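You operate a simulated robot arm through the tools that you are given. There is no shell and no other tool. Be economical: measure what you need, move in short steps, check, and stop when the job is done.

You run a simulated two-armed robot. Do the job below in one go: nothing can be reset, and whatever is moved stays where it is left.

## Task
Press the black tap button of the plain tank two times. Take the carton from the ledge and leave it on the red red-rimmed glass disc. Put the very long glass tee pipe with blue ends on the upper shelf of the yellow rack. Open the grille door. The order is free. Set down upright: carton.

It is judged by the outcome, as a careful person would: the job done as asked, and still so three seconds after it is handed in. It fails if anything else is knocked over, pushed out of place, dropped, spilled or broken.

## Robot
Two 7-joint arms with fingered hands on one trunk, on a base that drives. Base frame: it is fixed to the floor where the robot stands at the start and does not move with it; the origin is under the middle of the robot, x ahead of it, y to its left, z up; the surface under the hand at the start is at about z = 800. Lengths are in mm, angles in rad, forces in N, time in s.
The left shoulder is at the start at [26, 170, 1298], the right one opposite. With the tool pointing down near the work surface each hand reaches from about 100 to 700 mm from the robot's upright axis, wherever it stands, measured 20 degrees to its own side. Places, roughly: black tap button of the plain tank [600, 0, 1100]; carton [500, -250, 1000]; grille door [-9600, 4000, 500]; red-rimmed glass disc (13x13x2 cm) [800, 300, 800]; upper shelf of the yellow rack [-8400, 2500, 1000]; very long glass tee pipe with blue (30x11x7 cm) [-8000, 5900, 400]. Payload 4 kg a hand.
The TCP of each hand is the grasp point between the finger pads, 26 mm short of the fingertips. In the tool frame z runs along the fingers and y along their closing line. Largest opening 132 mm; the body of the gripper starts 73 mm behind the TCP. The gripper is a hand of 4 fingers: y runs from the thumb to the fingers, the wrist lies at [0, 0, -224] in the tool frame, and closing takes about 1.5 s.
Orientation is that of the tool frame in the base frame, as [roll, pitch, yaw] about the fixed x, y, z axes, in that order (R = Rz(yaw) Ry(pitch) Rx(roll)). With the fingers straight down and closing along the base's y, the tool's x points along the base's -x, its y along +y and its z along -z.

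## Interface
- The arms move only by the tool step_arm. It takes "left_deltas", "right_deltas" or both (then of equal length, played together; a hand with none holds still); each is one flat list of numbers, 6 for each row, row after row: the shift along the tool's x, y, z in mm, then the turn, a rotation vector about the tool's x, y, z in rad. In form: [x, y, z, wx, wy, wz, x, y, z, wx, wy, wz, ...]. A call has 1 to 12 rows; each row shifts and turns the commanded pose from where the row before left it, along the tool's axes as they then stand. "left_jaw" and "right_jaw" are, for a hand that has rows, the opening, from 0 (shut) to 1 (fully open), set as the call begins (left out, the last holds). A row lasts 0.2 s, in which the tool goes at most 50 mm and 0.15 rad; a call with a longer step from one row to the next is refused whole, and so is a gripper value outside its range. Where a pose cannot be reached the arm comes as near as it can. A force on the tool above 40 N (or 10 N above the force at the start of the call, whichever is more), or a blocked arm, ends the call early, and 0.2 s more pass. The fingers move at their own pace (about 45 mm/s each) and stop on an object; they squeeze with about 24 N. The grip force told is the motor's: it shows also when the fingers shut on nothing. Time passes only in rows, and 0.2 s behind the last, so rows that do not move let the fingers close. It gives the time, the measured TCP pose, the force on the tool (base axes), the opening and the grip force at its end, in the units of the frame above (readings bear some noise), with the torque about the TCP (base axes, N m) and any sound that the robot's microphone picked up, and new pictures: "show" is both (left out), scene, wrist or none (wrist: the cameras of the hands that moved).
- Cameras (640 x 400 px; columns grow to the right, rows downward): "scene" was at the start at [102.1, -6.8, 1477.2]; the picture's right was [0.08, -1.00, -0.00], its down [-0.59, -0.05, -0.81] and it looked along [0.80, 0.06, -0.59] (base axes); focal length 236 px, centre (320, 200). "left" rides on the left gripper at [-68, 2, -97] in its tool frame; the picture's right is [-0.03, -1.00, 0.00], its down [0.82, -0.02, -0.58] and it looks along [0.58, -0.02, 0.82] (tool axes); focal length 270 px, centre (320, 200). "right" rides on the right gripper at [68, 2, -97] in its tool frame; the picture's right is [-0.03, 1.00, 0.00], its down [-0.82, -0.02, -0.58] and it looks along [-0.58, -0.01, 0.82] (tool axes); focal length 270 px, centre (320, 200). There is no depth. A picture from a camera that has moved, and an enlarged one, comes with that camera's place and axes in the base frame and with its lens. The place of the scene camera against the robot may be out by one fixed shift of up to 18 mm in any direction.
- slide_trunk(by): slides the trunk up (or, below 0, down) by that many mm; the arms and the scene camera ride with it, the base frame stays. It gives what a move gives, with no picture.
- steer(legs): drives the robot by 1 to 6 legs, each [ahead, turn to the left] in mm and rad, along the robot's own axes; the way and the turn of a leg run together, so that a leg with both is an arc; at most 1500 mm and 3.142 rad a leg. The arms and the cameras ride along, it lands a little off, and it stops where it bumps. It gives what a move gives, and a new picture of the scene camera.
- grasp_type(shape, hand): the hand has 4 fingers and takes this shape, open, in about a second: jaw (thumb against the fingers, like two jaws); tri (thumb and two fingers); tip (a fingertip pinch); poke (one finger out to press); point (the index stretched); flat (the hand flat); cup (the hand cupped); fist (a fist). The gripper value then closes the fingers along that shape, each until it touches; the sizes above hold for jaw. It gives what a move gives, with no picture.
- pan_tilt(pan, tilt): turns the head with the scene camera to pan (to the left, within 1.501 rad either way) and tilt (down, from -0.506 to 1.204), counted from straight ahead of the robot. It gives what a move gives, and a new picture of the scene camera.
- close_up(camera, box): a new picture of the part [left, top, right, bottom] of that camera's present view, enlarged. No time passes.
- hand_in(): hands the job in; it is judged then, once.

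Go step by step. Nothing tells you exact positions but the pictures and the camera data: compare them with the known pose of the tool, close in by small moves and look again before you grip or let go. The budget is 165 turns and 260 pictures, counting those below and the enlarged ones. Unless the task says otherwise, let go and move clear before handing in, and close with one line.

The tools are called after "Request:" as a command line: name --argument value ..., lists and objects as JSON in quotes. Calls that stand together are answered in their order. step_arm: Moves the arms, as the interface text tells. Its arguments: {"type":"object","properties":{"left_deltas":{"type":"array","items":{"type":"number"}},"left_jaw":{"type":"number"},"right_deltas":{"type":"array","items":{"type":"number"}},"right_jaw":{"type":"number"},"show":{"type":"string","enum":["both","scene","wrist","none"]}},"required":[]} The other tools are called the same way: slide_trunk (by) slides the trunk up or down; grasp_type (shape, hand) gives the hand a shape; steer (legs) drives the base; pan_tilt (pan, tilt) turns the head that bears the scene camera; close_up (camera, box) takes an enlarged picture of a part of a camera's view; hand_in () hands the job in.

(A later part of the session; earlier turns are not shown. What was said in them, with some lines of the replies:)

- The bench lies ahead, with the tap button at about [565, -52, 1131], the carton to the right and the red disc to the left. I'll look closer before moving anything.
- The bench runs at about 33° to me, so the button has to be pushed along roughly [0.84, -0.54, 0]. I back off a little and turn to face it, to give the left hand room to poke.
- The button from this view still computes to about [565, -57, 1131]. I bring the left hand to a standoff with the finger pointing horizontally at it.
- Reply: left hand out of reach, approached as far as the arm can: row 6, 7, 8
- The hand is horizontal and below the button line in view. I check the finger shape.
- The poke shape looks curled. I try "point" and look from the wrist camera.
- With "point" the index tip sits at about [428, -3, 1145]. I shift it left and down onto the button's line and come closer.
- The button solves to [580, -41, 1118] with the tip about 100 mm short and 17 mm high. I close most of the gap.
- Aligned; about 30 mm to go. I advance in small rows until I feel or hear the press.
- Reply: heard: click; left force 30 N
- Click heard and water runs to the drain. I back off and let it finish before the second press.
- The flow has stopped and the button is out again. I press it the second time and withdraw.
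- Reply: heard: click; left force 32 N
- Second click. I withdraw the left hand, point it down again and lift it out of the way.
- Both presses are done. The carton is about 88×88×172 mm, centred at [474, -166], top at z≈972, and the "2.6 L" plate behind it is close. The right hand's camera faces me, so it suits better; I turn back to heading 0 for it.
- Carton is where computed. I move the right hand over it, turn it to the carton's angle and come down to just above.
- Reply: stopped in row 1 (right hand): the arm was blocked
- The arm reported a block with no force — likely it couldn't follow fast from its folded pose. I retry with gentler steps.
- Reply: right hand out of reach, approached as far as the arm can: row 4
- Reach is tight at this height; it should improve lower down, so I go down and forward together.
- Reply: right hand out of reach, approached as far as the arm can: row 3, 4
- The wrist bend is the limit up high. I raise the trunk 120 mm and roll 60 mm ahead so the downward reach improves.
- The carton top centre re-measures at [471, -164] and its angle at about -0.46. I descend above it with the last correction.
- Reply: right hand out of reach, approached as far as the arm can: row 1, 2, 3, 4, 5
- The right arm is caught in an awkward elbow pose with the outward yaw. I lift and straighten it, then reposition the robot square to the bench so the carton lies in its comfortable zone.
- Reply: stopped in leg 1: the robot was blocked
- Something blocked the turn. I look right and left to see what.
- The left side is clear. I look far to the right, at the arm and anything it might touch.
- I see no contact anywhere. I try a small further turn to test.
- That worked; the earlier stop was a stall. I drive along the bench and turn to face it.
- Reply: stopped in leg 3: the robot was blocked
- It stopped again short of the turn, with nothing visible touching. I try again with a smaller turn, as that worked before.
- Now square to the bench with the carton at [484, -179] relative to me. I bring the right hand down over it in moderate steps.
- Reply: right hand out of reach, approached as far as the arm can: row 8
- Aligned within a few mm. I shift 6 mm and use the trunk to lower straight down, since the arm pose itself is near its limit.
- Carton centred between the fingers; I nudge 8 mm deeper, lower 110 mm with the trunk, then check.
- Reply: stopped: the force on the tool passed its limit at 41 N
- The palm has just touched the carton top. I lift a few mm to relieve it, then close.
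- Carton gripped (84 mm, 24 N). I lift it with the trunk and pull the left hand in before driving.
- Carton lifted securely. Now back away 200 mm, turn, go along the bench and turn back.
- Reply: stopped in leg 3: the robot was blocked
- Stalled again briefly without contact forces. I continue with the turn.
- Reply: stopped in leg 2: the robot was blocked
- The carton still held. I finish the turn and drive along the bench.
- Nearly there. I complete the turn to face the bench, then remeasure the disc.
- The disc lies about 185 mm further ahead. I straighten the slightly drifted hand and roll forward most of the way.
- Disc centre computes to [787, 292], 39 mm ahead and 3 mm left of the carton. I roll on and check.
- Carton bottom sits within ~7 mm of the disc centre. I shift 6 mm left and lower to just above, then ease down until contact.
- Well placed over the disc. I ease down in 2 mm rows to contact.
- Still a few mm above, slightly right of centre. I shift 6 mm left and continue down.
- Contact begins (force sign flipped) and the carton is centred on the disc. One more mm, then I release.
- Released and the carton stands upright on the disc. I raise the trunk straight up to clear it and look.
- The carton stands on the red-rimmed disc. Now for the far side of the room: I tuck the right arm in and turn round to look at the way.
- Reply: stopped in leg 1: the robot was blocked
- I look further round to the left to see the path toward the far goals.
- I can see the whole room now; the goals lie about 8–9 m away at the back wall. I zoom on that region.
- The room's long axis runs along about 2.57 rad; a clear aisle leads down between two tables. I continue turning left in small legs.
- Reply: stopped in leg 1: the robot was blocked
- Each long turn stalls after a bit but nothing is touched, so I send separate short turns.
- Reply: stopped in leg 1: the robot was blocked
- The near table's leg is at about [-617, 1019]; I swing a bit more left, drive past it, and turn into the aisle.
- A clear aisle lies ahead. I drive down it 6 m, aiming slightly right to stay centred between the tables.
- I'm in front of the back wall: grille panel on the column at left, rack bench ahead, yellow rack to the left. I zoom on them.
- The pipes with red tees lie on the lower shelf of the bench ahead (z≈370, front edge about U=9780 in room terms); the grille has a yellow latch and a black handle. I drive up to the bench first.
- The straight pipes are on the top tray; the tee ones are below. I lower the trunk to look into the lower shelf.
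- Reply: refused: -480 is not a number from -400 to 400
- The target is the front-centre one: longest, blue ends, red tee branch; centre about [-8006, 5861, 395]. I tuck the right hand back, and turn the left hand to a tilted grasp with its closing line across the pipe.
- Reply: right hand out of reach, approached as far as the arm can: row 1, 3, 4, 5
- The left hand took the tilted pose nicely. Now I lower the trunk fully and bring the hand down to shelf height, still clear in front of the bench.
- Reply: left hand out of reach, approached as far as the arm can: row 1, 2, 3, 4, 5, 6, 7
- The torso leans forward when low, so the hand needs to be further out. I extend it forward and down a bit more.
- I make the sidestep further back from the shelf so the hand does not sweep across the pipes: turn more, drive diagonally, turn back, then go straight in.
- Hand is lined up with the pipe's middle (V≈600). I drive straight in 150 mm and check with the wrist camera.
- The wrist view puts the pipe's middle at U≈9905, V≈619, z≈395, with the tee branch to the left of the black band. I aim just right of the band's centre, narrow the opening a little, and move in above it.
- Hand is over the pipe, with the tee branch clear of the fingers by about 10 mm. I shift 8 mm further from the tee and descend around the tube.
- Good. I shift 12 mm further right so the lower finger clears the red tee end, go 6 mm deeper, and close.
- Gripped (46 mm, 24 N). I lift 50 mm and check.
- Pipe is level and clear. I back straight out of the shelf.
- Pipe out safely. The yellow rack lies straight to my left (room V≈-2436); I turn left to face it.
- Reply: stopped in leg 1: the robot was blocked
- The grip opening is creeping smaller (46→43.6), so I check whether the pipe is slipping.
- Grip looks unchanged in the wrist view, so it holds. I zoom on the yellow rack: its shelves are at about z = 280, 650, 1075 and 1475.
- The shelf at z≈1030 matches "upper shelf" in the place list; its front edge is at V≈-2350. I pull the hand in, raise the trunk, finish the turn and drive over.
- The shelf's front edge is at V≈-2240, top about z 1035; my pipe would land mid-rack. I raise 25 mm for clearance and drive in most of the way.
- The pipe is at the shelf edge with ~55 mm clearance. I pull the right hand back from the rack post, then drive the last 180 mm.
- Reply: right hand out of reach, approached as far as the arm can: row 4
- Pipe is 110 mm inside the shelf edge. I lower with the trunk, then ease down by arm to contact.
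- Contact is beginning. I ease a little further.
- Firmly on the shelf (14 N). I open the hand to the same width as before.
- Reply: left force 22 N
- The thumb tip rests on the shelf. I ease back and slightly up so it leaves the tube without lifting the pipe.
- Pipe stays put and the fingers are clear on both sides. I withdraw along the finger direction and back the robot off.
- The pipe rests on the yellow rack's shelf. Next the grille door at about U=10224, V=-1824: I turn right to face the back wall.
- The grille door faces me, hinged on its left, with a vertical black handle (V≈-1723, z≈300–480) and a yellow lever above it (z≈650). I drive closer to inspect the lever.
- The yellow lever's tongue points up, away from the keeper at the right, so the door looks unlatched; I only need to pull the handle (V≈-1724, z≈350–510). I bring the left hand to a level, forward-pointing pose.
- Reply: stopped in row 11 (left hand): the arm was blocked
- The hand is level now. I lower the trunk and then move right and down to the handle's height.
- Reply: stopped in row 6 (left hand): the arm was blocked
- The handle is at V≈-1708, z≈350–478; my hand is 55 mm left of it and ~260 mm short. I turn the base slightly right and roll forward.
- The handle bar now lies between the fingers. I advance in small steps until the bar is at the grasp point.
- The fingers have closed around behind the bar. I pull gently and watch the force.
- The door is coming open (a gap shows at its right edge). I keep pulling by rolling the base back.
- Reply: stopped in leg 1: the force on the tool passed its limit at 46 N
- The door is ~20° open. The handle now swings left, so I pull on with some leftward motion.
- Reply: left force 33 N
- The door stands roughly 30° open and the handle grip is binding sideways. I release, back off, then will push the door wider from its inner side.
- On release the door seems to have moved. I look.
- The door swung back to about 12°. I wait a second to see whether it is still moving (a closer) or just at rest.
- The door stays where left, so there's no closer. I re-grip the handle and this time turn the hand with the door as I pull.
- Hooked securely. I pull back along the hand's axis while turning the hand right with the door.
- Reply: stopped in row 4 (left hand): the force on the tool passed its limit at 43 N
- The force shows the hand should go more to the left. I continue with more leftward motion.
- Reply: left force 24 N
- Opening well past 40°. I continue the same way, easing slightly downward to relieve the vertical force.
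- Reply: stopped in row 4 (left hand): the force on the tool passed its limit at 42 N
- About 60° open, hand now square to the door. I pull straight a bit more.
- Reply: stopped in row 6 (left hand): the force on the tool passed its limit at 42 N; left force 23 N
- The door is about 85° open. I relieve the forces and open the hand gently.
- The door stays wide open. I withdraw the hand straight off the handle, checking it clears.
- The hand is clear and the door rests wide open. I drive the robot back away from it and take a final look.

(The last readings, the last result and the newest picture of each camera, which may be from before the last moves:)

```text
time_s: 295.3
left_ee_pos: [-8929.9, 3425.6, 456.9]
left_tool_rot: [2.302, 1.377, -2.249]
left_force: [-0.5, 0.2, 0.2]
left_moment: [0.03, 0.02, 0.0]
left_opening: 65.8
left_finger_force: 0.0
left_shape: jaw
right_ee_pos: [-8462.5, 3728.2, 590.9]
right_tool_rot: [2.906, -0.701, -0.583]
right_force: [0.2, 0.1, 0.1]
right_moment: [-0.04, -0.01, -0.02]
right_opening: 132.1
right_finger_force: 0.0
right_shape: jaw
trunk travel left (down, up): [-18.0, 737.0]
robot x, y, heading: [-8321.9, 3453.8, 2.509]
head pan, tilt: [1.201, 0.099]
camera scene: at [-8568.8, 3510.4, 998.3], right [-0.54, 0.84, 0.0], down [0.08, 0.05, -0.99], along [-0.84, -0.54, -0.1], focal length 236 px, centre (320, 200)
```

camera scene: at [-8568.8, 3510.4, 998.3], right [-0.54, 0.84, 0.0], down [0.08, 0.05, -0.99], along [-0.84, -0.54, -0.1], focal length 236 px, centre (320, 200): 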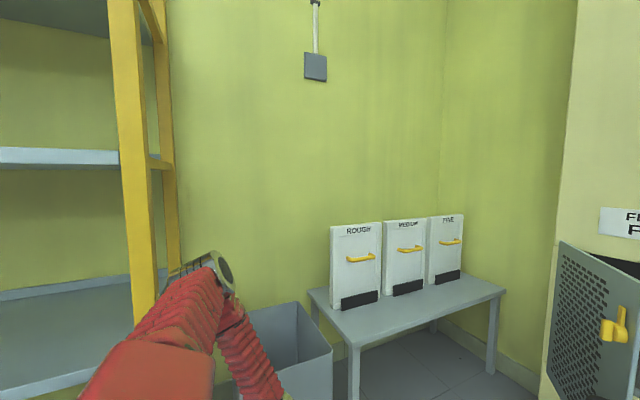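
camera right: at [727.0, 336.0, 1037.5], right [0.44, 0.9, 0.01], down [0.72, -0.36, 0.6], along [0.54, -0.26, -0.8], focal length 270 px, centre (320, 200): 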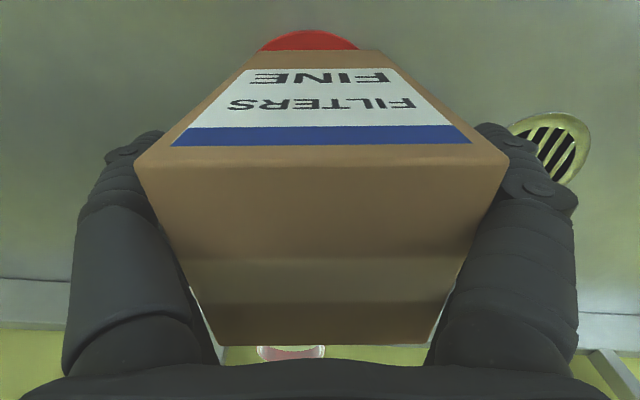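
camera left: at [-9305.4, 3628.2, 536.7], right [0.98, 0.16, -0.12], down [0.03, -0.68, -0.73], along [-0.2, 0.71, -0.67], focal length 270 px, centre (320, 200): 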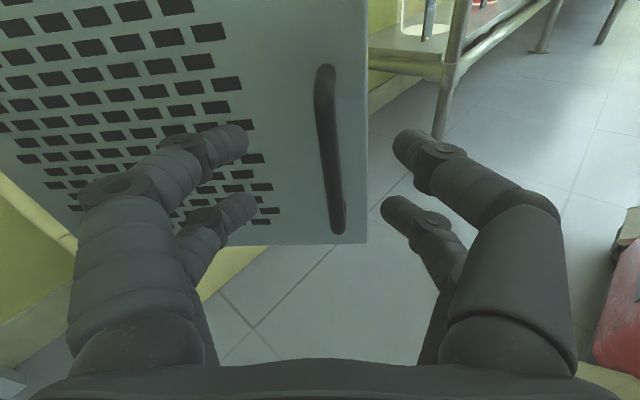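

The door measures only about 50° open from here. I'd rather have it wider, so I'll turn the hand forward again, reach in past its free edge and push it from the inside.

Request:
step_arm --left_deltas '[-5, 0, 0, -0.1, 0, 0, -5, 0, 0, -0.13, 0, 0, -5, 0, 0, -0.13, 0, 0, 0, 0, 0, -0.13, 0, 0, 0, 0, 0, -0.13, 0, 0, 0, 0, 0, -0.13, 0, 0, 0, -20, 0, -0.13, 0, 0, 0, -25, 0, -0.1, 0, 0, 0, -25, 0, 0, 0, 0, 0, -25, 0, 0, 0, 0, 0, -25, 0, 0, 0, 0, 0, -25, 0, 0, 0, 0]' --left_jaw 0 --show "none"

Request:
pan_tilt --pan 0.2 --tilt 0.5

```text
time_s: 297.9
left_ee_pos: [-8865.3, 3553.6, 442.4]
left_tool_rot: [1.318, 1.377, -2.247]
left_force: [0.0, -0.1, 0.5]
left_moment: [-0.01, -0.03, 0.0]
left_opening: 0.0
left_finger_force: 24.3
left_shape: jaw
right_ee_pos: [-8462.9, 3727.7, 591.6]
right_tool_rot: [2.906, -0.701, -0.583]
right_force: [0.1, -0.3, -0.2]
right_moment: [0.0, 0.0, -0.01]
right_opening: 131.9
right_finger_force: 0.0
right_shape: jaw
trunk travel left (down, up): [-18.0, 737.0]
robot x, y, heading: [-8325.1, 3454.5, 2.514]
head pan, tilt: [1.201, 0.099]
```

```text
time_s: 299.1
left_ee_pos: [-8864.6, 3555.4, 442.1]
left_tool_rot: [1.319, 1.376, -2.25]
left_force: [-1.1, -0.6, 0.2]
left_moment: [0.01, 0.02, 0.0]
left_opening: 0.2
left_finger_force: 23.6
left_shape: jaw
right_ee_pos: [-8462.1, 3726.7, 590.7]
right_tool_rot: [2.905, -0.7, -0.584]
right_force: [1.3, 0.0, -0.1]
right_moment: [-0.01, 0.01, 0.01]
right_opening: 131.9
right_finger_force: 0.0
right_shape: jaw
trunk travel left (down, up): [-18.0, 737.0]
robot x, y, heading: [-8325.7, 3453.3, 2.502]
head pan, tilt: [0.201, 0.499]
camera scene: at [-8573.8, 3597.9, 961.3], right [0.42, 0.91, 0.0], down [0.44, -0.2, -0.88], along [-0.8, 0.37, -0.48], focal length 236 px, centre (320, 200)
```

scene: 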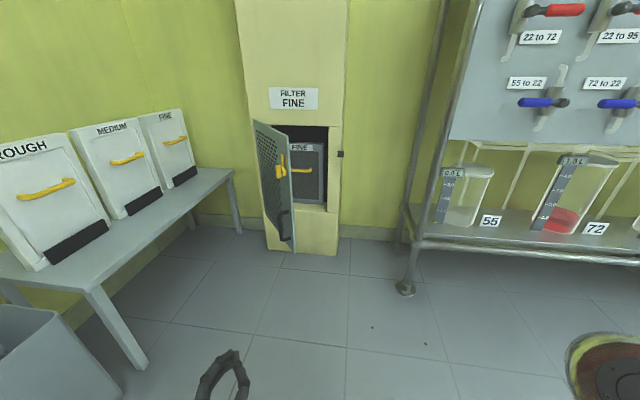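

Request:
steer --legs '[[0, -0.05], [480, 0]]'

Request:
close_up --camera "left" --box '[0, 0, 640, 400]'

```text
time_s: 302.5
left_ee_pos: [-9234.7, 3890.6, 442.7]
left_tool_rot: [1.322, 1.375, -2.301]
left_force: [0.5, -0.4, 0.9]
left_moment: [0.0, 0.0, 0.01]
left_opening: 0.0
left_finger_force: 23.8
left_shape: jaw
right_ee_pos: [-8826.7, 4040.8, 590.6]
right_tool_rot: [2.906, -0.701, -0.637]
right_force: [-0.1, -0.5, -0.1]
right_moment: [0.0, -0.01, -0.01]
right_opening: 131.8
right_finger_force: 0.0
right_shape: jaw
trunk travel left (down, up): [-18.0, 737.0]
robot x, y, heading: [-8700.8, 3760.8, 2.454]
head pan, tilt: [0.201, 0.499]
camera scene: at [-8940.7, 3919.6, 961.2], right [0.47, 0.88, 0.0], down [0.42, -0.22, -0.88], along [-0.78, 0.41, -0.48], focal length 236 px, centre (320, 200)
```

scene: 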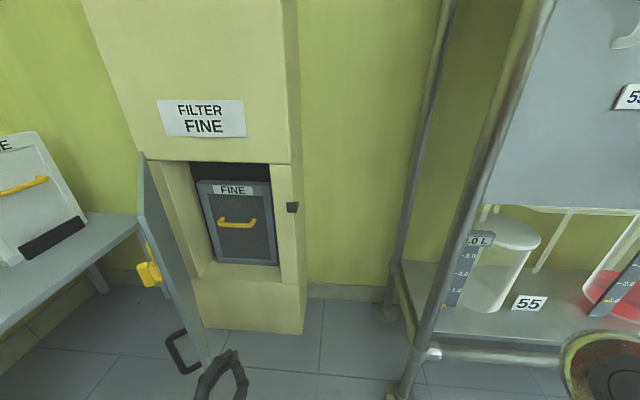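

```text
1.00 times, centred on (320, 200) of left (not enlarged: the box is as wide or as high as the picture)
camera zoom: at [-9142.0, 3853.3, 506.5], right [0.45, 0.88, -0.16], down [0.42, -0.37, -0.83], along [-0.79, 0.31, -0.53], focal length 270 px, centre (320, 200)
```

zoom: 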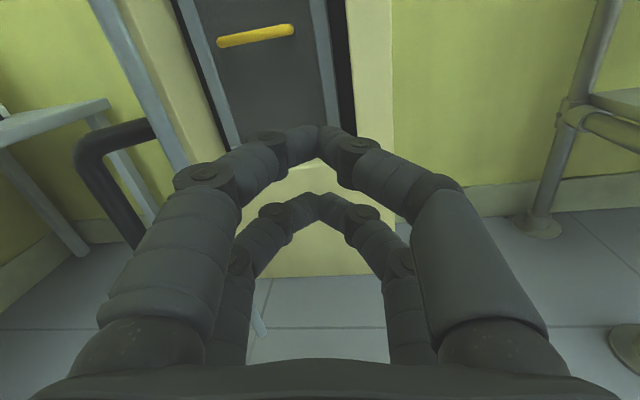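

The door's free edge is just left of my fingers. I advance 110 mm past it and then push left.

Request:
steer --legs '[[110, 0]]'

Request:
step_arm --left_deltas '[0, 15, 0, 0, 0, 0, 0, 20, 0, 0, 0, 0, 0, 20, 0, 0, 0, 0, 0, 20, 0, 0, 0, 0, 0, 20, 0, 0, 0, 0, 0, 20, 0, 0, 0, 0, 0, 20, 0, 0, 0, 0, 0, 20, 0, 0, 0, 0, 0, 20, 0, 0, 0, 0]' --show "both"

```text
time_s: 303.7
left_ee_pos: [-9320.1, 3959.8, 441.8]
left_tool_rot: [1.322, 1.377, -2.302]
left_force: [0.8, -0.6, 0.4]
left_moment: [0.0, -0.01, 0.0]
left_opening: 0.0
left_finger_force: 24.0
left_shape: jaw
right_ee_pos: [-8910.7, 4111.2, 591.0]
right_tool_rot: [2.906, -0.701, -0.637]
right_force: [-0.1, 1.2, 0.2]
right_moment: [0.02, 0.0, -0.01]
right_opening: 132.0
right_finger_force: 0.0
right_shape: jaw
trunk travel left (down, up): [-18.0, 737.0]
robot x, y, heading: [-8786.7, 3828.7, 2.456]
head pan, tilt: [0.201, 0.499]
camera scene: at [-9025.4, 3989.7, 961.3], right [0.47, 0.88, 0.0], down [0.42, -0.22, -0.88], along [-0.78, 0.41, -0.48], focal length 236 px, centre (320, 200)
```

scene: 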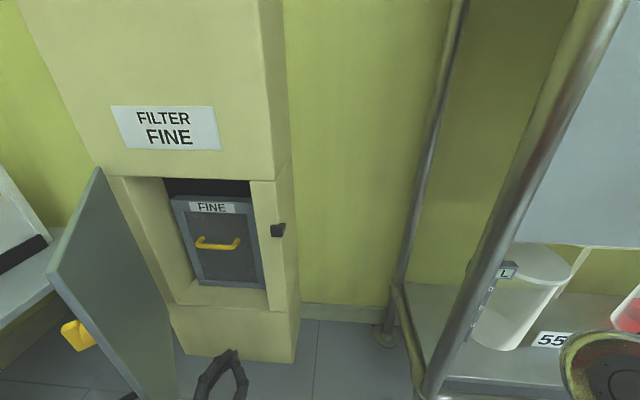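

```text
time_s: 305.7
left_ee_pos: [-9400.3, 3808.6, 478.1]
left_tool_rot: [1.318, 1.377, -2.303]
left_force: [-0.3, -0.1, 0.8]
left_moment: [-0.01, -0.02, 0.02]
left_opening: 0.3
left_finger_force: 24.2
left_shape: jaw
right_ee_pos: [-8911.1, 4112.2, 591.9]
right_tool_rot: [2.904, -0.701, -0.637]
right_force: [-0.8, -0.5, 0.2]
right_moment: [0.0, -0.01, -0.02]
right_opening: 131.9
right_finger_force: 0.2
right_shape: jaw
trunk travel left (down, up): [-18.0, 737.0]
robot x, y, heading: [-8785.8, 3831.5, 2.45]
head pan, tilt: [0.201, 0.499]
camera scene: at [-9025.5, 3989.8, 961.3], right [0.47, 0.88, 0.0], down [0.42, -0.23, -0.88], along [-0.78, 0.41, -0.48], focal length 236 px, centre (320, 200)
camera left: at [-9305.9, 3771.5, 541.0], right [0.45, 0.88, -0.16], down [0.41, -0.37, -0.83], along [-0.79, 0.31, -0.53], focal length 270 px, centre (320, 200)
```

scene: 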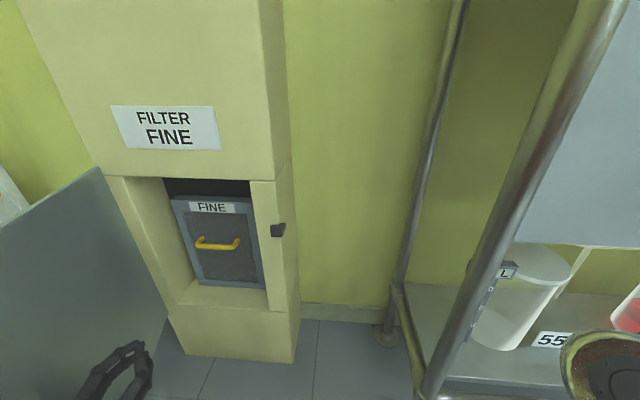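
left: 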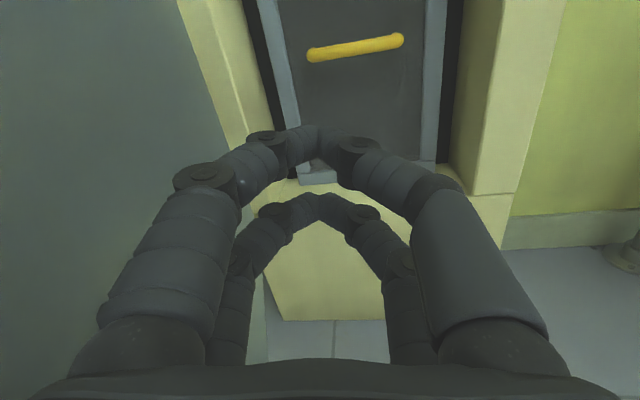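

The door swung wide with almost no force. I ease the hand right, back straight out, and check the result.

Request:
step_arm --left_deltas '[0, -15, 0, 0, 0, 0, 0, -20, 0, 0, 0, 0, 0, -20, 0, 0, 0, 0, 0, -20, 0, 0, 0, 0, 0, -20, 0, 0, 0, 0]' --show "none"

Request:
steer --legs '[[-700, 0]]'

Request:
close_up --camera "scene" --box '[80, 80, 360, 290]'

```text
time_s: 306.9
left_ee_pos: [-9355.7, 3891.5, 459.6]
left_tool_rot: [1.319, 1.377, -2.304]
left_force: [-0.3, 0.3, 0.0]
left_moment: [0.02, 0.03, -0.02]
left_opening: 0.0
left_finger_force: 24.1
left_shape: jaw
right_ee_pos: [-8911.3, 4113.0, 592.1]
right_tool_rot: [2.905, -0.701, -0.638]
right_force: [0.2, -0.5, 0.3]
right_moment: [-0.01, -0.02, 0.0]
right_opening: 132.2
right_finger_force: 0.0
right_shape: jaw
trunk travel left (down, up): [-18.0, 737.0]
robot x, y, heading: [-8786.2, 3833.4, 2.457]
head pan, tilt: [0.201, 0.499]
```

```text
time_s: 310.8
left_ee_pos: [-8808.3, 3440.2, 459.2]
left_tool_rot: [1.321, 1.376, -2.308]
left_force: [-0.1, 0.7, 0.6]
left_moment: [0.04, 0.01, 0.0]
left_opening: 0.2
left_finger_force: 23.9
left_shape: jaw
right_ee_pos: [-8362.0, 3660.4, 593.5]
right_tool_rot: [2.907, -0.702, -0.643]
right_force: [-0.3, 0.2, -0.4]
right_moment: [0.0, -0.02, 0.04]
right_opening: 132.2
right_finger_force: 0.1
right_shape: jaw
trunk travel left (down, up): [-18.0, 737.0]
robot x, y, heading: [-8235.3, 3378.4, 2.443]
head pan, tilt: [0.201, 0.499]
camera scene: at [-8477.6, 3538.4, 961.2], right [0.47, 0.88, 0.0], down [0.42, -0.23, -0.88], along [-0.77, 0.42, -0.48], focal length 236 px, centre (320, 200)
```

scene: 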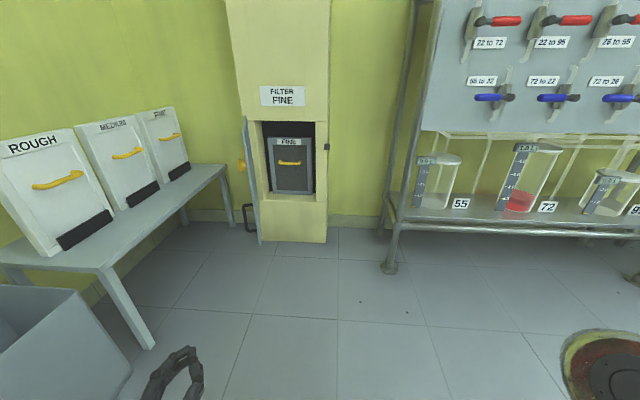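

```text
1.90 times, centred on (220, 185) of scene
camera zoom: at [-8477.6, 3538.4, 961.2], right [0.47, 0.88, 0.0], down [0.42, -0.23, -0.88], along [-0.77, 0.42, -0.48], focal length 449 px, centre (510, 229)
```

zoom: 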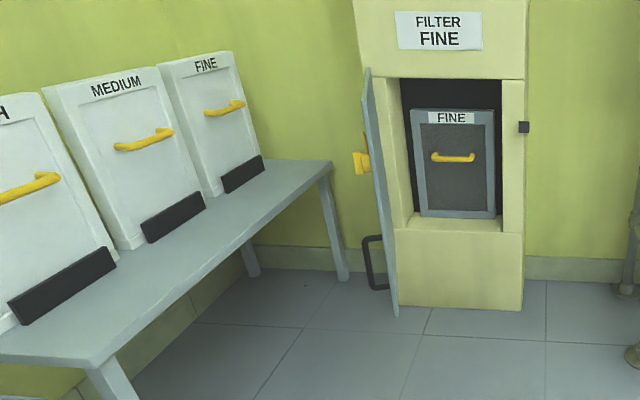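

The grille door stands about square-open, nothing beside it was disturbed, and both hands are empty and clear. I hand the job in.

Request:
hand_in

```text
The job is handed in.
```

I did all four tasks and handed the job in: the plain tank's button clicked twice, the carton stands upright on the red-rimmed disc, and the grille door is open about 85°. The long blue-ended tee pipe is on the yellow rack's third shelf up of four, at about z 1030, which I took as the "upper shelf" from its listed height of 1000.
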